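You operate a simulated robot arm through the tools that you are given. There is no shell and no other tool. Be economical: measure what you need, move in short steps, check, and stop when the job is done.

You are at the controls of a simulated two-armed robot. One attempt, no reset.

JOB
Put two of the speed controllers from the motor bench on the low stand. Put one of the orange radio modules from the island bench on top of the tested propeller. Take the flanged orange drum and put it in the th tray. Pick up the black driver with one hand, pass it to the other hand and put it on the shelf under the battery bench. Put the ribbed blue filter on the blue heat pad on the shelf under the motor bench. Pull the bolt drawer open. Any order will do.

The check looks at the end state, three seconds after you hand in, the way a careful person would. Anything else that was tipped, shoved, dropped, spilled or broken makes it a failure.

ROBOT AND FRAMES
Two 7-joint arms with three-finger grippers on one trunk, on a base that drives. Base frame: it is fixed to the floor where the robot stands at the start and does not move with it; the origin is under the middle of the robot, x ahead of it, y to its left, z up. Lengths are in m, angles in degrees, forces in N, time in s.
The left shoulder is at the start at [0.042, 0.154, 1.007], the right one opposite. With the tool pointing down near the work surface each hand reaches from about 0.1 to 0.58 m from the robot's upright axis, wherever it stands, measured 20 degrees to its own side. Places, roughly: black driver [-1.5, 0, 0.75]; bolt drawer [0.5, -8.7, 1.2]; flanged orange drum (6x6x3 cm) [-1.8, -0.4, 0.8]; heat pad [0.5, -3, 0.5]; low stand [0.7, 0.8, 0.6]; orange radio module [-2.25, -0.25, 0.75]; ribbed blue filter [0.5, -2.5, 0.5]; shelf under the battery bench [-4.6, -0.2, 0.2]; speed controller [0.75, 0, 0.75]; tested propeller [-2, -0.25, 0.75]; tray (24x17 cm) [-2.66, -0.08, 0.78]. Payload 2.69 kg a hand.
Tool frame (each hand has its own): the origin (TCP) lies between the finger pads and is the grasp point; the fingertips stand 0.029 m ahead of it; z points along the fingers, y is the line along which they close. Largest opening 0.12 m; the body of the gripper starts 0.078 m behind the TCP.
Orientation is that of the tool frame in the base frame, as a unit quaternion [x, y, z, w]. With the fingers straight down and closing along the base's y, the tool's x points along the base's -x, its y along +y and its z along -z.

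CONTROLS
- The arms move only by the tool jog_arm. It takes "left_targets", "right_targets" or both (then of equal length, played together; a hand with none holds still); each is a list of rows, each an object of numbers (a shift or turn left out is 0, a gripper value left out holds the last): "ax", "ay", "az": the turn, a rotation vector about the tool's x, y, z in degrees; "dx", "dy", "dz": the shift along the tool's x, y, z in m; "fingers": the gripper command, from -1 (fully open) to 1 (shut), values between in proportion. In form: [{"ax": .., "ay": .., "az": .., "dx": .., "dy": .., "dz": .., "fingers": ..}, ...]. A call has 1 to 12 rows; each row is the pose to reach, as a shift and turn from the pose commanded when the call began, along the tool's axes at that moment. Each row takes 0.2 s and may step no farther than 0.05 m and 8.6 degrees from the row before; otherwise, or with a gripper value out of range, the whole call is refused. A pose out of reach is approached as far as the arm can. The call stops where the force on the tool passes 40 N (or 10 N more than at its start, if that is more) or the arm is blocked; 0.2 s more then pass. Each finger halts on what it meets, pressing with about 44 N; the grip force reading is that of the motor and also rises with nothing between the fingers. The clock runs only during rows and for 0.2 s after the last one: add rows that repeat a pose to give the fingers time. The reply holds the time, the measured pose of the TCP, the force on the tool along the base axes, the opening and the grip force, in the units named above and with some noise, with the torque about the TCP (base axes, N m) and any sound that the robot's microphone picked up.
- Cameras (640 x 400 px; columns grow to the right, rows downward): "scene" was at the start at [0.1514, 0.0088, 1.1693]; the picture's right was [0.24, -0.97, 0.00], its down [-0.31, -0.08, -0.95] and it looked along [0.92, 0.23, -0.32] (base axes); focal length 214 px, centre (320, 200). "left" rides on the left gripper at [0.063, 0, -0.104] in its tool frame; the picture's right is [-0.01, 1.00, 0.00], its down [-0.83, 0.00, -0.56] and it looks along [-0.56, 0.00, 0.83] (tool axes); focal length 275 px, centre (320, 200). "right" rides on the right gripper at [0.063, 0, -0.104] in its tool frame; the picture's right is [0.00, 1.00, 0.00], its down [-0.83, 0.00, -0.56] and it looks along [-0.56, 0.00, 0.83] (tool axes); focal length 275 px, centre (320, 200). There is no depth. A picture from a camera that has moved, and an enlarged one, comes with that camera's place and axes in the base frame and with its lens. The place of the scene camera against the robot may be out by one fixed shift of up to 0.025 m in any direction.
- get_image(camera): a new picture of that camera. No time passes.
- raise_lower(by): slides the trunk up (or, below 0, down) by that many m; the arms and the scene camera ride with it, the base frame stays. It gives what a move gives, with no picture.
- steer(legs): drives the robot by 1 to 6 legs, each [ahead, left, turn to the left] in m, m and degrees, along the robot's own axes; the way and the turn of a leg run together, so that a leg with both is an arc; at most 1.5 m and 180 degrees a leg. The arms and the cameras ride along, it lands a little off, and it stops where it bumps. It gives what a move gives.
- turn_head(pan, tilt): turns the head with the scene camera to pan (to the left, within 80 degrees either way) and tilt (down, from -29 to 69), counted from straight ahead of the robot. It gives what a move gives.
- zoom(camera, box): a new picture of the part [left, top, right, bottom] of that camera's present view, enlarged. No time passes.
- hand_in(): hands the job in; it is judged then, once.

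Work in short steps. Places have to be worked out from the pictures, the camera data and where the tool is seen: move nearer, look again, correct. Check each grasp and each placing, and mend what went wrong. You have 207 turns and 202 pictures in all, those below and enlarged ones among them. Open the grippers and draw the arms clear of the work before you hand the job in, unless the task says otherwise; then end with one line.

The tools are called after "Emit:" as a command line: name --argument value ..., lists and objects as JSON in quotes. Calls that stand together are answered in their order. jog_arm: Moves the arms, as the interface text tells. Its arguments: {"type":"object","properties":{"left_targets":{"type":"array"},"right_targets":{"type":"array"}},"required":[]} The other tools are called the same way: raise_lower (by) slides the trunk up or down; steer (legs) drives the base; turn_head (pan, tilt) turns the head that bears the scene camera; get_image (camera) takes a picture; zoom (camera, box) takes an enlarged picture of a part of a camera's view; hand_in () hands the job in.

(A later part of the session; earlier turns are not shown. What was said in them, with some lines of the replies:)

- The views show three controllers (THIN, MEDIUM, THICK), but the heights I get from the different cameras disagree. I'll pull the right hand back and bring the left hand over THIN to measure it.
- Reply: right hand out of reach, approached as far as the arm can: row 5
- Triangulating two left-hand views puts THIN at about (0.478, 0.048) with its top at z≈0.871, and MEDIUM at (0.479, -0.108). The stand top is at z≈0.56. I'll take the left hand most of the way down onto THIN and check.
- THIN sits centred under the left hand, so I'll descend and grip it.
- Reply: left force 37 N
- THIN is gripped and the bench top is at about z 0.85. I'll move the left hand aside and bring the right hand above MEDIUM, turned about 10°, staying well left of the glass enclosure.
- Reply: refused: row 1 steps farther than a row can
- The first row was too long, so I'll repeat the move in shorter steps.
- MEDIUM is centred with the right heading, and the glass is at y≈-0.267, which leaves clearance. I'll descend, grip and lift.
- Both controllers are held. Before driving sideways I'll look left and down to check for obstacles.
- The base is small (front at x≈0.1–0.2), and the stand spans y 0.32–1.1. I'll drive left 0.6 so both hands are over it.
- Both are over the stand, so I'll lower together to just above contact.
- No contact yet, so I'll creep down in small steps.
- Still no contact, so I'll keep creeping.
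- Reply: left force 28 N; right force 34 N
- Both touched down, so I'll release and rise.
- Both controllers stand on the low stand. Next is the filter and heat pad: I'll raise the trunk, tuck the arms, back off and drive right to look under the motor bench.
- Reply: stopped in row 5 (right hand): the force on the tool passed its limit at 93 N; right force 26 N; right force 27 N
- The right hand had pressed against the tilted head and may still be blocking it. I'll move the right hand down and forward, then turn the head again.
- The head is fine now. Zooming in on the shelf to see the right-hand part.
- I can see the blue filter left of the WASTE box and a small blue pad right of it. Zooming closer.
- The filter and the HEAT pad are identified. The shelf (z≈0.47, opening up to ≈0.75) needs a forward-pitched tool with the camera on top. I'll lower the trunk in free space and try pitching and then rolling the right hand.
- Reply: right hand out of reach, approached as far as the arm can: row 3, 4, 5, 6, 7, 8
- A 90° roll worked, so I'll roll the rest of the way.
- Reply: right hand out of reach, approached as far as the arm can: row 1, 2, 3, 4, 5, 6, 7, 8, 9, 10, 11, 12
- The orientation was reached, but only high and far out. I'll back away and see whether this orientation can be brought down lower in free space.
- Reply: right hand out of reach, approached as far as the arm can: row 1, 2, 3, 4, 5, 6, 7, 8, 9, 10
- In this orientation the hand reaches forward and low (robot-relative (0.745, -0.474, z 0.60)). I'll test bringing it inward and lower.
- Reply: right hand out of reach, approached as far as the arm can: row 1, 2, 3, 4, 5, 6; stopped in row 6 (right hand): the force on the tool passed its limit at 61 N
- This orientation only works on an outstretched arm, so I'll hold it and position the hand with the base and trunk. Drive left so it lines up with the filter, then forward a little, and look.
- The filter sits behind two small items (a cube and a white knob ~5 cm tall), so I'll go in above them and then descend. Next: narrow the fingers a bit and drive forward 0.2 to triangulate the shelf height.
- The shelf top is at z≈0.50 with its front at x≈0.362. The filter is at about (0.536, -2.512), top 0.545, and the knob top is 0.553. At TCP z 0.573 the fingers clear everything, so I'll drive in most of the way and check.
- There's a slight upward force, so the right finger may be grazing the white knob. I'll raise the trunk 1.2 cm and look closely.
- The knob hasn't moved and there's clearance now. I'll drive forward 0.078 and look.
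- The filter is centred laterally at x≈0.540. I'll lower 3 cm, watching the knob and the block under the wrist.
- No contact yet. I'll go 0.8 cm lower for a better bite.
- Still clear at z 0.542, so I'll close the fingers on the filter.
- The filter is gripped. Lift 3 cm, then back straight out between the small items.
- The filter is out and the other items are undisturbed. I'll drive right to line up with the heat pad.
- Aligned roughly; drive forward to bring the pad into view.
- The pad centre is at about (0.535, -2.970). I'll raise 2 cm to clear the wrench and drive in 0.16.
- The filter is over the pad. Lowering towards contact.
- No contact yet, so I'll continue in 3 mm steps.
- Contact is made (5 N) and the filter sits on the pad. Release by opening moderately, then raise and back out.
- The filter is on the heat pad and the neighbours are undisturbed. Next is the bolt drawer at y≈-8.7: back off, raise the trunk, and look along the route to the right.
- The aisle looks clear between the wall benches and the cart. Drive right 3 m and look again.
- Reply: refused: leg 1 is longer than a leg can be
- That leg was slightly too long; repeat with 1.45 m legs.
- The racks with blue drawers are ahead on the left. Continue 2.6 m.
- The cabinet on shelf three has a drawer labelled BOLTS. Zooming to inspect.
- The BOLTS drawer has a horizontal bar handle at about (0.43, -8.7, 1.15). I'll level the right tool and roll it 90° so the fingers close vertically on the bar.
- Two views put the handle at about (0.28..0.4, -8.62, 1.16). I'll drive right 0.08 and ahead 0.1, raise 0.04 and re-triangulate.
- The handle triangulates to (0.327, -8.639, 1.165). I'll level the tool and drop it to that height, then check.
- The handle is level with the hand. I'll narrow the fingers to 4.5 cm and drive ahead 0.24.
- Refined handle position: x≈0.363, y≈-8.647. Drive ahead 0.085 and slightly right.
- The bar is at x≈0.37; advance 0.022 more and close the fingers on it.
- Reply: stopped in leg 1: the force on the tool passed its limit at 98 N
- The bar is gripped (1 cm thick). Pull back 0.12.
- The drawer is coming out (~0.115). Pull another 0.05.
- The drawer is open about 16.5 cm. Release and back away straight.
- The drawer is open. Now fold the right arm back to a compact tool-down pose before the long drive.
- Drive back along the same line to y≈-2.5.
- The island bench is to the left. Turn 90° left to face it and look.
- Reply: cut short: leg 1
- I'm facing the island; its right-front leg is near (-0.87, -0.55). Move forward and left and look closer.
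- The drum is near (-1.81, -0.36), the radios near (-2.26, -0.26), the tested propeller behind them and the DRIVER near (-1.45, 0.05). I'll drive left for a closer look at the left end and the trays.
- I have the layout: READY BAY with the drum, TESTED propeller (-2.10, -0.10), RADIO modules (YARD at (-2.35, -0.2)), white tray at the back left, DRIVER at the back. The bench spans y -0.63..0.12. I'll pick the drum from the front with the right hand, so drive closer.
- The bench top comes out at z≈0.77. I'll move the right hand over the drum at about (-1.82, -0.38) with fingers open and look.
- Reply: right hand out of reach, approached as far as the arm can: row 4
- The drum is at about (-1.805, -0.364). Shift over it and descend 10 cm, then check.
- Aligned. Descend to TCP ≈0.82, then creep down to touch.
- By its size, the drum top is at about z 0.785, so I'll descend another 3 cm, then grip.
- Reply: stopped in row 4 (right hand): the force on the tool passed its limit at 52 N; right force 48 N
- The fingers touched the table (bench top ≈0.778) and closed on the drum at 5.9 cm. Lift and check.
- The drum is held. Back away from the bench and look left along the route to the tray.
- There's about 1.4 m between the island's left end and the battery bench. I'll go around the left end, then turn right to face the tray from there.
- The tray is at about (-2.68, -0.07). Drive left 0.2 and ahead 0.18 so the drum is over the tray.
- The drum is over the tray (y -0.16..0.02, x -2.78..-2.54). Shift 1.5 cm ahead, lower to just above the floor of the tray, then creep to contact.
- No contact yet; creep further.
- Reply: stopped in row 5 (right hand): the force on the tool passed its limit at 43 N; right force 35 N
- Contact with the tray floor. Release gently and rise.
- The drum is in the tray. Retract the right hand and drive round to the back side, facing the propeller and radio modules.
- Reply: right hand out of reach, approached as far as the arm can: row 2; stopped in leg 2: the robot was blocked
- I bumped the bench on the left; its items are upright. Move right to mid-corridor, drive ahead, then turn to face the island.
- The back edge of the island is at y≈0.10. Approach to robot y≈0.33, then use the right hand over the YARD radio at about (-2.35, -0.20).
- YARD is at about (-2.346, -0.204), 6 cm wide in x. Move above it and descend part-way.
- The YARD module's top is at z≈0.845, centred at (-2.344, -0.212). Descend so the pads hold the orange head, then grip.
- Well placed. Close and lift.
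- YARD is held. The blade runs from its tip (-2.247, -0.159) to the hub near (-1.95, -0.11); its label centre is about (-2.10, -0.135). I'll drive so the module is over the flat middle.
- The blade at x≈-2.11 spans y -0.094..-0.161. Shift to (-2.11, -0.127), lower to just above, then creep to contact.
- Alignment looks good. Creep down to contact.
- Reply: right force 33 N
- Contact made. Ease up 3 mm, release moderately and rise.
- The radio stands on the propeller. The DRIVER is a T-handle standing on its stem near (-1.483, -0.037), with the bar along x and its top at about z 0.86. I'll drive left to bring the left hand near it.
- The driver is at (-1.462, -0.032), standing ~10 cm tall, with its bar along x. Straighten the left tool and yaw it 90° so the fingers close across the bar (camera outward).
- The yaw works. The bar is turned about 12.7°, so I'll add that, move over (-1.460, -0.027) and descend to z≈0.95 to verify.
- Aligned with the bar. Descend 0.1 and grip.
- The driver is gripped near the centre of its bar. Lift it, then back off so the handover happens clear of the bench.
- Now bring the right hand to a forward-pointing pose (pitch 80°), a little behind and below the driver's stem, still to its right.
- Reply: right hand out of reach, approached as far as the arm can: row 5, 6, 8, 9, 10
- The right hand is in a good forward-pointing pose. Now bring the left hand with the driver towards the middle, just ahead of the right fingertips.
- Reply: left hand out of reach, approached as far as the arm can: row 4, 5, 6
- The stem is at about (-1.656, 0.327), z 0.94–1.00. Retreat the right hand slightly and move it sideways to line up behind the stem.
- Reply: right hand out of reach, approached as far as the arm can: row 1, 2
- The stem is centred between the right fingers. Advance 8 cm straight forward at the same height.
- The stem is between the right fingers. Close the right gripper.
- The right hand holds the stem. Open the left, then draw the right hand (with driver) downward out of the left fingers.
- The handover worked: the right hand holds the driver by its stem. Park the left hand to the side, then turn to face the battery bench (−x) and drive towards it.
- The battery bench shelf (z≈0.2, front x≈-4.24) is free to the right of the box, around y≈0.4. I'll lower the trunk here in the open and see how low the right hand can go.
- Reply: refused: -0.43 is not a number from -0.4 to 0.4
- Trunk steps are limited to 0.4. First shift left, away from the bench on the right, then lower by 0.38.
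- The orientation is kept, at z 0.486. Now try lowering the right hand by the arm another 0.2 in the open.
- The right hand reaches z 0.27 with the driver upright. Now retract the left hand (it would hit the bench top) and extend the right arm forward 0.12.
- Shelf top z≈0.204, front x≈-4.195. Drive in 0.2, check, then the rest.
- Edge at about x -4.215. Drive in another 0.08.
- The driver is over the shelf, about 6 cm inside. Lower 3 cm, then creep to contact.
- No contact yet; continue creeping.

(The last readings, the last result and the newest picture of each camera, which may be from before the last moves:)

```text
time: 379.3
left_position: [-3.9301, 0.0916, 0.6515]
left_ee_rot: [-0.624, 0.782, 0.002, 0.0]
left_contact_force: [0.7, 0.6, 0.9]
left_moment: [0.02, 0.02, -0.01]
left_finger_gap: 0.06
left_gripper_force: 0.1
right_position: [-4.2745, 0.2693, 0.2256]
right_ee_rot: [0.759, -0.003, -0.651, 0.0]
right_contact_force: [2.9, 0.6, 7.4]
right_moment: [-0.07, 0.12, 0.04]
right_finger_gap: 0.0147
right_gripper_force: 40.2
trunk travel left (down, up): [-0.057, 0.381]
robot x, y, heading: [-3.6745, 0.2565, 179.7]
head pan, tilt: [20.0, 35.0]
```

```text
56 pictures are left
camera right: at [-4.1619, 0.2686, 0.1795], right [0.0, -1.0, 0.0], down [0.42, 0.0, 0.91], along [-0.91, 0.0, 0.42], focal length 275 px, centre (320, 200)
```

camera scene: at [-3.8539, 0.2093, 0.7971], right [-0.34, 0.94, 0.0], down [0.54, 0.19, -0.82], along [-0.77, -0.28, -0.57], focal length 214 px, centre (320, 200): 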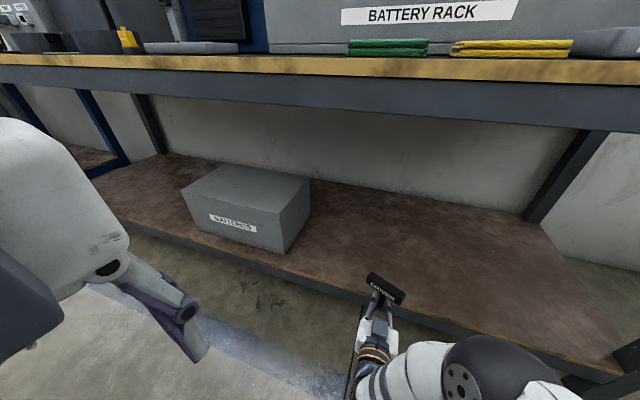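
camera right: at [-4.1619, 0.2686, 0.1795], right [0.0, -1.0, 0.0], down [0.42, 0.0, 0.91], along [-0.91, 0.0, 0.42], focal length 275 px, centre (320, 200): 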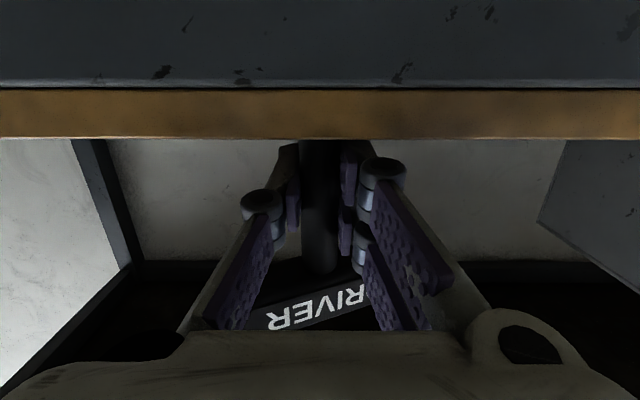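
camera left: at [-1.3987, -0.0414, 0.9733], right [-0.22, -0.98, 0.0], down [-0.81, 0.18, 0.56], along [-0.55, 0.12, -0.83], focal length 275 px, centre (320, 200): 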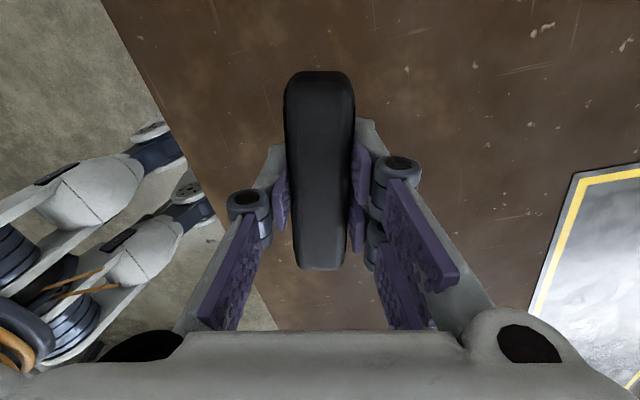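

Combining the views, the shelf's front edge is really at x≈-4.254, so the stem is only 2 cm inside. Lift 1.2 cm, drive in 0.05 and lower again.

Emit:
jog_arm --right_targets '[{"dx": -0.007, "dz": -0.001}, {"dx": -0.014, "dz": -0.002}]'

Emit:
steer --legs '[[0.05, 0, 0]]'

Emit:
get_image --camera "right"

Emit:
zoom --camera "scene" --box '[280, 220, 480, 400]'

```text
time: 379.9
left_position: [-3.9308, 0.0918, 0.6525]
left_ee_rot: [-0.624, 0.782, 0.002, 0.0]
left_contact_force: [1.0, 0.2, -0.7]
left_moment: [-0.01, 0.03, 0.01]
left_finger_gap: 0.0599
left_gripper_force: 0.0
right_position: [-4.2738, 0.2696, 0.2386]
right_ee_rot: [0.761, -0.003, -0.649, 0.0]
right_contact_force: [0.4, 0.3, 0.3]
right_moment: [0.01, 0.03, -0.01]
right_finger_gap: 0.015
right_gripper_force: 41.5
trunk travel left (down, up): [-0.057, 0.381]
robot x, y, heading: [-3.675, 0.257, 179.7]
head pan, tilt: [20.0, 35.0]
```

```text
time: 380.8
left_position: [-3.9803, 0.0929, 0.6529]
left_ee_rot: [-0.623, 0.782, 0.002, 0.001]
left_contact_force: [-0.5, 0.5, -0.4]
left_moment: [0.01, -0.02, -0.03]
left_finger_gap: 0.0599
left_gripper_force: 0.0
right_position: [-4.3246, 0.2696, 0.2377]
right_ee_rot: [0.761, -0.003, -0.649, 0.0]
right_contact_force: [-0.2, 0.0, -0.1]
right_moment: [-0.02, -0.01, 0.0]
right_finger_gap: 0.0148
right_gripper_force: 40.7
trunk travel left (down, up): [-0.057, 0.381]
robot x, y, heading: [-3.7288, 0.2536, 179.5]
head pan, tilt: [20.0, 35.0]
```

```text
55 pictures are left
camera right: at [-4.2118, 0.269, 0.1926], right [0.0, -1.0, 0.0], down [0.42, 0.0, 0.91], along [-0.91, 0.0, 0.42], focal length 275 px, centre (320, 200)
```

right: 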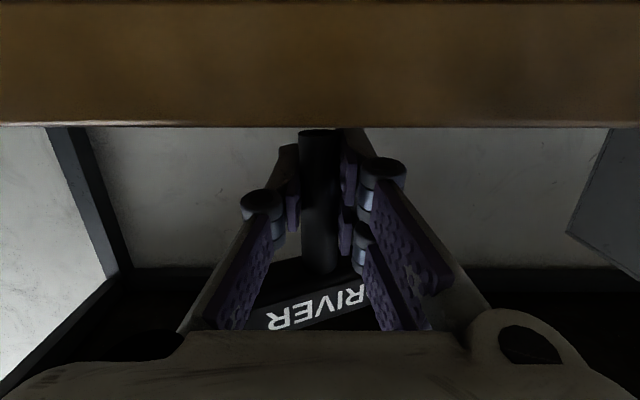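

```text
2.22 times, centred on (380, 310) of scene
camera zoom: at [-3.9834, 0.2099, 0.7971], right [-0.34, 0.94, 0.0], down [0.54, 0.19, -0.82], along [-0.77, -0.28, -0.57], focal length 477 px, centre (187, -44)
```

zoom: 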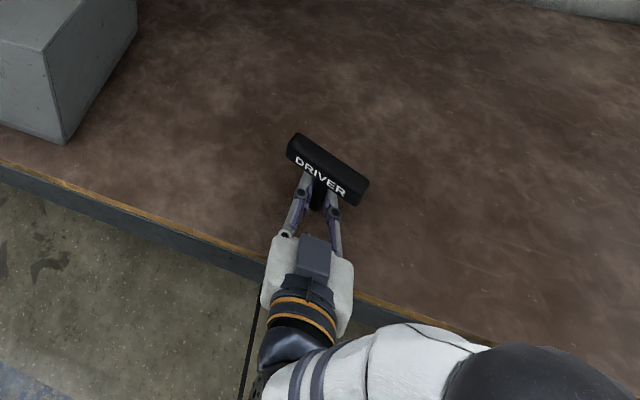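

The stem is now ~7 cm inside with the camera still clear of the edge. Lower to contact.

Emit:
jog_arm --right_targets '[{"dx": 0.005, "dz": 0.001}, {"dx": 0.009, "dz": 0.0015}, {"dx": 0.011, "dz": 0.0018}, {"dx": 0.013, "dz": 0.002}]'

```text
time: 381.8
left_position: [-3.9807, 0.0931, 0.6524]
left_ee_rot: [-0.623, 0.782, 0.002, 0.002]
left_contact_force: [-1.5, 0.2, -0.2]
left_moment: [0.0, -0.02, -0.03]
left_finger_gap: 0.0601
left_gripper_force: 0.0
right_position: [-4.3248, 0.2699, 0.225]
right_ee_rot: [0.76, -0.004, -0.649, -0.001]
right_contact_force: [0.6, 0.8, 3.0]
right_moment: [-0.07, 0.07, 0.0]
right_finger_gap: 0.0145
right_gripper_force: 41.0
trunk travel left (down, up): [-0.057, 0.381]
robot x, y, heading: [-3.7274, 0.2512, 179.6]
head pan, tilt: [20.0, 35.0]
```

In contact. Open the fingers in place and check the driver before retreating.

Emit:
jog_arm --right_targets '[{"dx": 0.0005, "fingers": 0.6}, {"dx": 0.0005, "fingers": 0.3}, {"dx": 0.0005, "fingers": 0}, {"dx": 0.0005, "fingers": 0}]'

Emit:
get_image --camera "right"

Emit:
zoom --camera "scene" --box '[280, 220, 480, 400]'

```text
time: 382.8
left_position: [-3.9815, 0.0914, 0.6524]
left_ee_rot: [-0.623, 0.782, 0.0, 0.002]
left_contact_force: [0.1, 0.2, 0.1]
left_moment: [-0.03, 0.0, 0.02]
left_finger_gap: 0.06
left_gripper_force: 0.0
right_position: [-4.325, 0.2687, 0.2267]
right_ee_rot: [0.76, -0.003, -0.649, 0.0]
right_contact_force: [-1.5, 2.2, 4.6]
right_moment: [-0.07, 0.19, -0.16]
right_finger_gap: 0.0598
right_gripper_force: 0.2
trunk travel left (down, up): [-0.057, 0.381]
robot x, y, heading: [-3.7262, 0.254, 179.9]
head pan, tilt: [20.0, 35.0]
```

```text
53 pictures are left
camera right: at [-4.2121, 0.2691, 0.1795], right [0.0, -1.0, 0.0], down [0.42, 0.0, 0.91], along [-0.91, 0.0, 0.42], focal length 275 px, centre (320, 200)
```

right: 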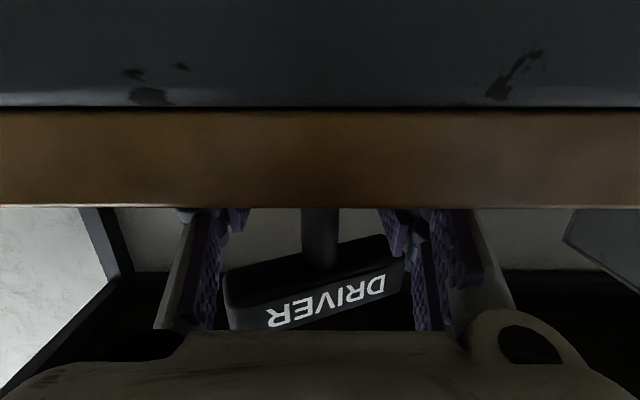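

```text
2.22 times, centred on (380, 310) of scene
camera zoom: at [-3.9832, 0.21, 0.7971], right [-0.34, 0.94, 0.0], down [0.54, 0.19, -0.82], along [-0.77, -0.28, -0.57], focal length 477 px, centre (187, -44)
```

zoom: 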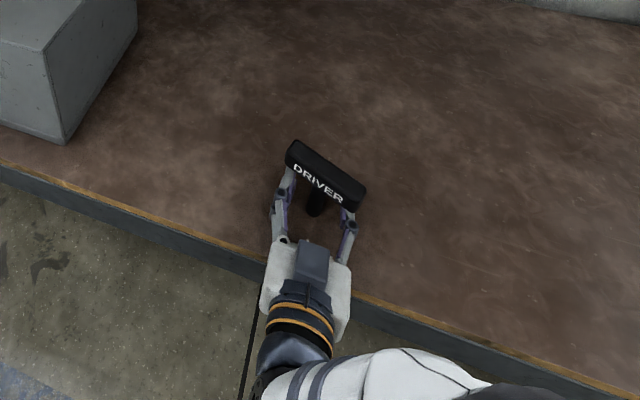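

The driver stands free. Raise 4 mm and back straight out.

Emit:
jog_arm --right_targets '[{"dx": -0.003}, {"dx": -0.005, "dz": -0.0008}]'

Emit:
steer --legs '[[-0.15, 0, 0]]'

Emit:
get_image --camera "scene"

```text
time: 383.4
left_position: [-3.9804, 0.0915, 0.6525]
left_ee_rot: [-0.623, 0.782, 0.001, 0.0]
left_contact_force: [0.9, -0.2, 0.4]
left_moment: [0.0, -0.01, 0.0]
left_finger_gap: 0.0601
left_gripper_force: 0.1
right_position: [-4.3249, 0.2698, 0.2295]
right_ee_rot: [0.761, -0.004, -0.649, -0.001]
right_contact_force: [-0.1, 0.1, -0.8]
right_moment: [0.01, -0.01, 0.01]
right_finger_gap: 0.0599
right_gripper_force: 0.1
trunk travel left (down, up): [-0.057, 0.381]
robot x, y, heading: [-3.7253, 0.2546, 179.5]
head pan, tilt: [20.0, 35.0]
```

```text
time: 384.8
left_position: [-3.8318, 0.0918, 0.6515]
left_ee_rot: [-0.624, 0.782, 0.002, 0.001]
left_contact_force: [-0.7, -0.2, 0.4]
left_moment: [0.01, -0.01, 0.01]
left_finger_gap: 0.0596
left_gripper_force: 0.0
right_position: [-4.1765, 0.2698, 0.2307]
right_ee_rot: [0.76, -0.003, -0.65, 0.0]
right_contact_force: [0.1, 0.1, 0.3]
right_moment: [0.0, 0.02, -0.01]
right_finger_gap: 0.0601
right_gripper_force: 0.1
trunk travel left (down, up): [-0.057, 0.381]
robot x, y, heading: [-3.5752, 0.2512, 179.7]
head pan, tilt: [20.0, 35.0]
```

```text
51 pictures are left
camera scene: at [-3.8345, 0.2092, 0.797], right [-0.34, 0.94, 0.0], down [0.54, 0.19, -0.82], along [-0.77, -0.28, -0.57], focal length 214 px, centre (320, 200)
```

scene: 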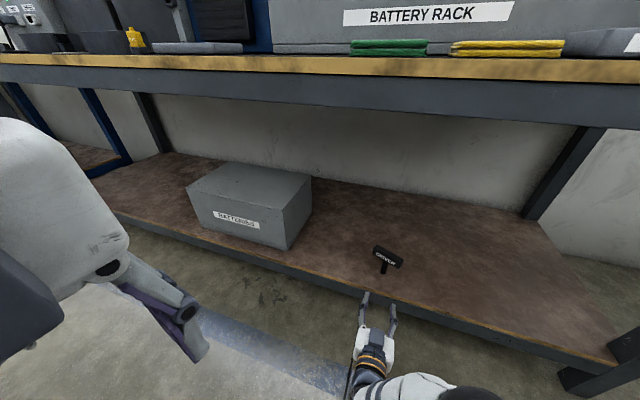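

The driver stands safely on the shelf. Back off further, open both grippers, raise the trunk, and do a final check of the other work.

Emit:
steer --legs '[[-0.4, 0, 0]]'

Emit:
raise_lower --by 0.36

Emit:
jog_arm --left_targets '[{"fingers": -0.8}, {"fingers": -0.8}]' --right_targets '[{"fingers": -0.8}, {"fingers": -0.8}]'

Emit:
turn_head --pan 80 --tilt 25

Emit:
get_image --camera "scene"

```text
time: 387.3
left_position: [-3.4338, 0.0896, 0.6521]
left_ee_rot: [-0.622, 0.783, 0.002, 0.001]
left_contact_force: [-0.2, 0.2, 0.7]
left_moment: [0.03, 0.02, -0.01]
left_finger_gap: 0.0599
left_gripper_force: 0.0
right_position: [-3.7777, 0.2693, 0.23]
right_ee_rot: [0.761, -0.004, -0.649, -0.001]
right_contact_force: [-0.9, -0.8, -0.4]
right_moment: [-0.03, 0.03, 0.02]
right_finger_gap: 0.06
right_gripper_force: 0.0
trunk travel left (down, up): [-0.057, 0.381]
robot x, y, heading: [-3.1808, 0.252, 179.8]
head pan, tilt: [20.0, 35.0]
```

```text
time: 390.8
left_position: [-3.4344, 0.09, 1.0112]
left_ee_rot: [-0.622, 0.783, 0.002, 0.002]
left_contact_force: [-0.2, -0.6, 0.1]
left_moment: [0.01, 0.01, 0.0]
left_finger_gap: 0.0597
left_gripper_force: 0.1
right_position: [-3.8606, 0.2684, 0.8403]
right_ee_rot: [-0.615, 0.003, 0.788, 0.001]
right_contact_force: [-1.2, -0.6, -0.7]
right_moment: [0.03, 0.02, 0.01]
right_finger_gap: 0.0601
right_gripper_force: 0.0
trunk travel left (down, up): [-0.417, 0.021]
robot x, y, heading: [-3.1775, 0.2501, 179.7]
head pan, tilt: [20.0, 35.0]
```

```text
time: 391.4
left_position: [-3.4337, 0.0906, 1.012]
left_ee_rot: [-0.623, 0.782, 0.002, 0.001]
left_contact_force: [0.3, -1.7, 0.2]
left_moment: [0.0, -0.01, 0.02]
left_finger_gap: 0.1079
left_gripper_force: 0.1
right_position: [-3.8599, 0.2687, 0.8404]
right_ee_rot: [-0.614, 0.002, 0.789, 0.0]
right_contact_force: [-0.1, -0.8, 0.6]
right_moment: [0.04, -0.01, -0.03]
right_finger_gap: 0.1081
right_gripper_force: 0.0
trunk travel left (down, up): [-0.417, 0.021]
robot x, y, heading: [-3.1775, 0.252, 179.8]
head pan, tilt: [20.0, 35.0]
```

```text
time: 392.7
left_position: [-3.4336, 0.0891, 1.0125]
left_ee_rot: [-0.623, 0.782, 0.002, 0.001]
left_contact_force: [-0.2, -0.6, 0.3]
left_moment: [0.03, 0.03, 0.01]
left_finger_gap: 0.1081
left_gripper_force: 0.2
right_position: [-3.8602, 0.2674, 0.8388]
right_ee_rot: [-0.614, 0.002, 0.79, 0.0]
right_contact_force: [0.4, 0.7, 0.0]
right_moment: [-0.03, 0.02, -0.02]
right_finger_gap: 0.1082
right_gripper_force: 0.1
trunk travel left (down, up): [-0.417, 0.021]
robot x, y, heading: [-3.1758, 0.2534, 179.4]
head pan, tilt: [80.0, 25.0]
```

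```text
50 pictures are left
camera scene: at [-3.2267, 0.1458, 1.209], right [-0.98, 0.18, 0.0], down [0.08, 0.42, -0.91], along [-0.16, -0.89, -0.42], focal length 214 px, centre (320, 200)
```

scene: 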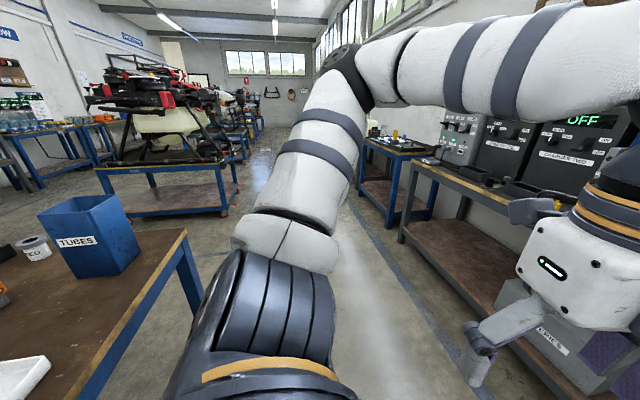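

The cart and surroundings look fine. One last look at the driver on the shelf.

Emit:
turn_head --pan 10 --tilt 35

Emit:
get_image --camera "scene"

```text
time: 394.1
left_position: [-3.4339, 0.0889, 1.0123]
left_ee_rot: [-0.624, 0.782, 0.001, 0.0]
left_contact_force: [0.1, 0.9, 0.2]
left_moment: [-0.01, -0.02, 0.03]
left_finger_gap: 0.1079
left_gripper_force: 0.1
right_position: [-3.8604, 0.2687, 0.8403]
right_ee_rot: [-0.614, 0.003, 0.789, 0.001]
right_contact_force: [0.6, -0.1, -0.2]
right_moment: [0.0, 0.0, 0.01]
right_finger_gap: 0.1082
right_gripper_force: 0.0
trunk travel left (down, up): [-0.417, 0.021]
robot x, y, heading: [-3.1797, 0.2539, 179.6]
head pan, tilt: [10.0, 35.0]
```

```text
49 pictures are left
camera scene: at [-3.2968, 0.2215, 1.1932], right [-0.17, 0.99, 0.0], down [0.57, 0.1, -0.82], along [-0.81, -0.14, -0.57], focal length 214 px, centre (320, 200)
```

scene: 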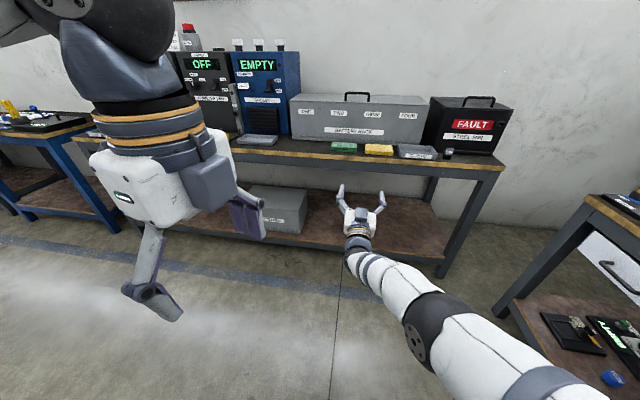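

The driver is hidden behind the right hand in this view, but it was standing when I backed away and nothing has been near it since. All the tasks are done, both grippers are open and the arms are clear, so I'm handing in.

Emit:
hand_in

```text
The job is handed in.
```

All six tasks were carried out, each checked by camera as I finished it, and the job is handed in.
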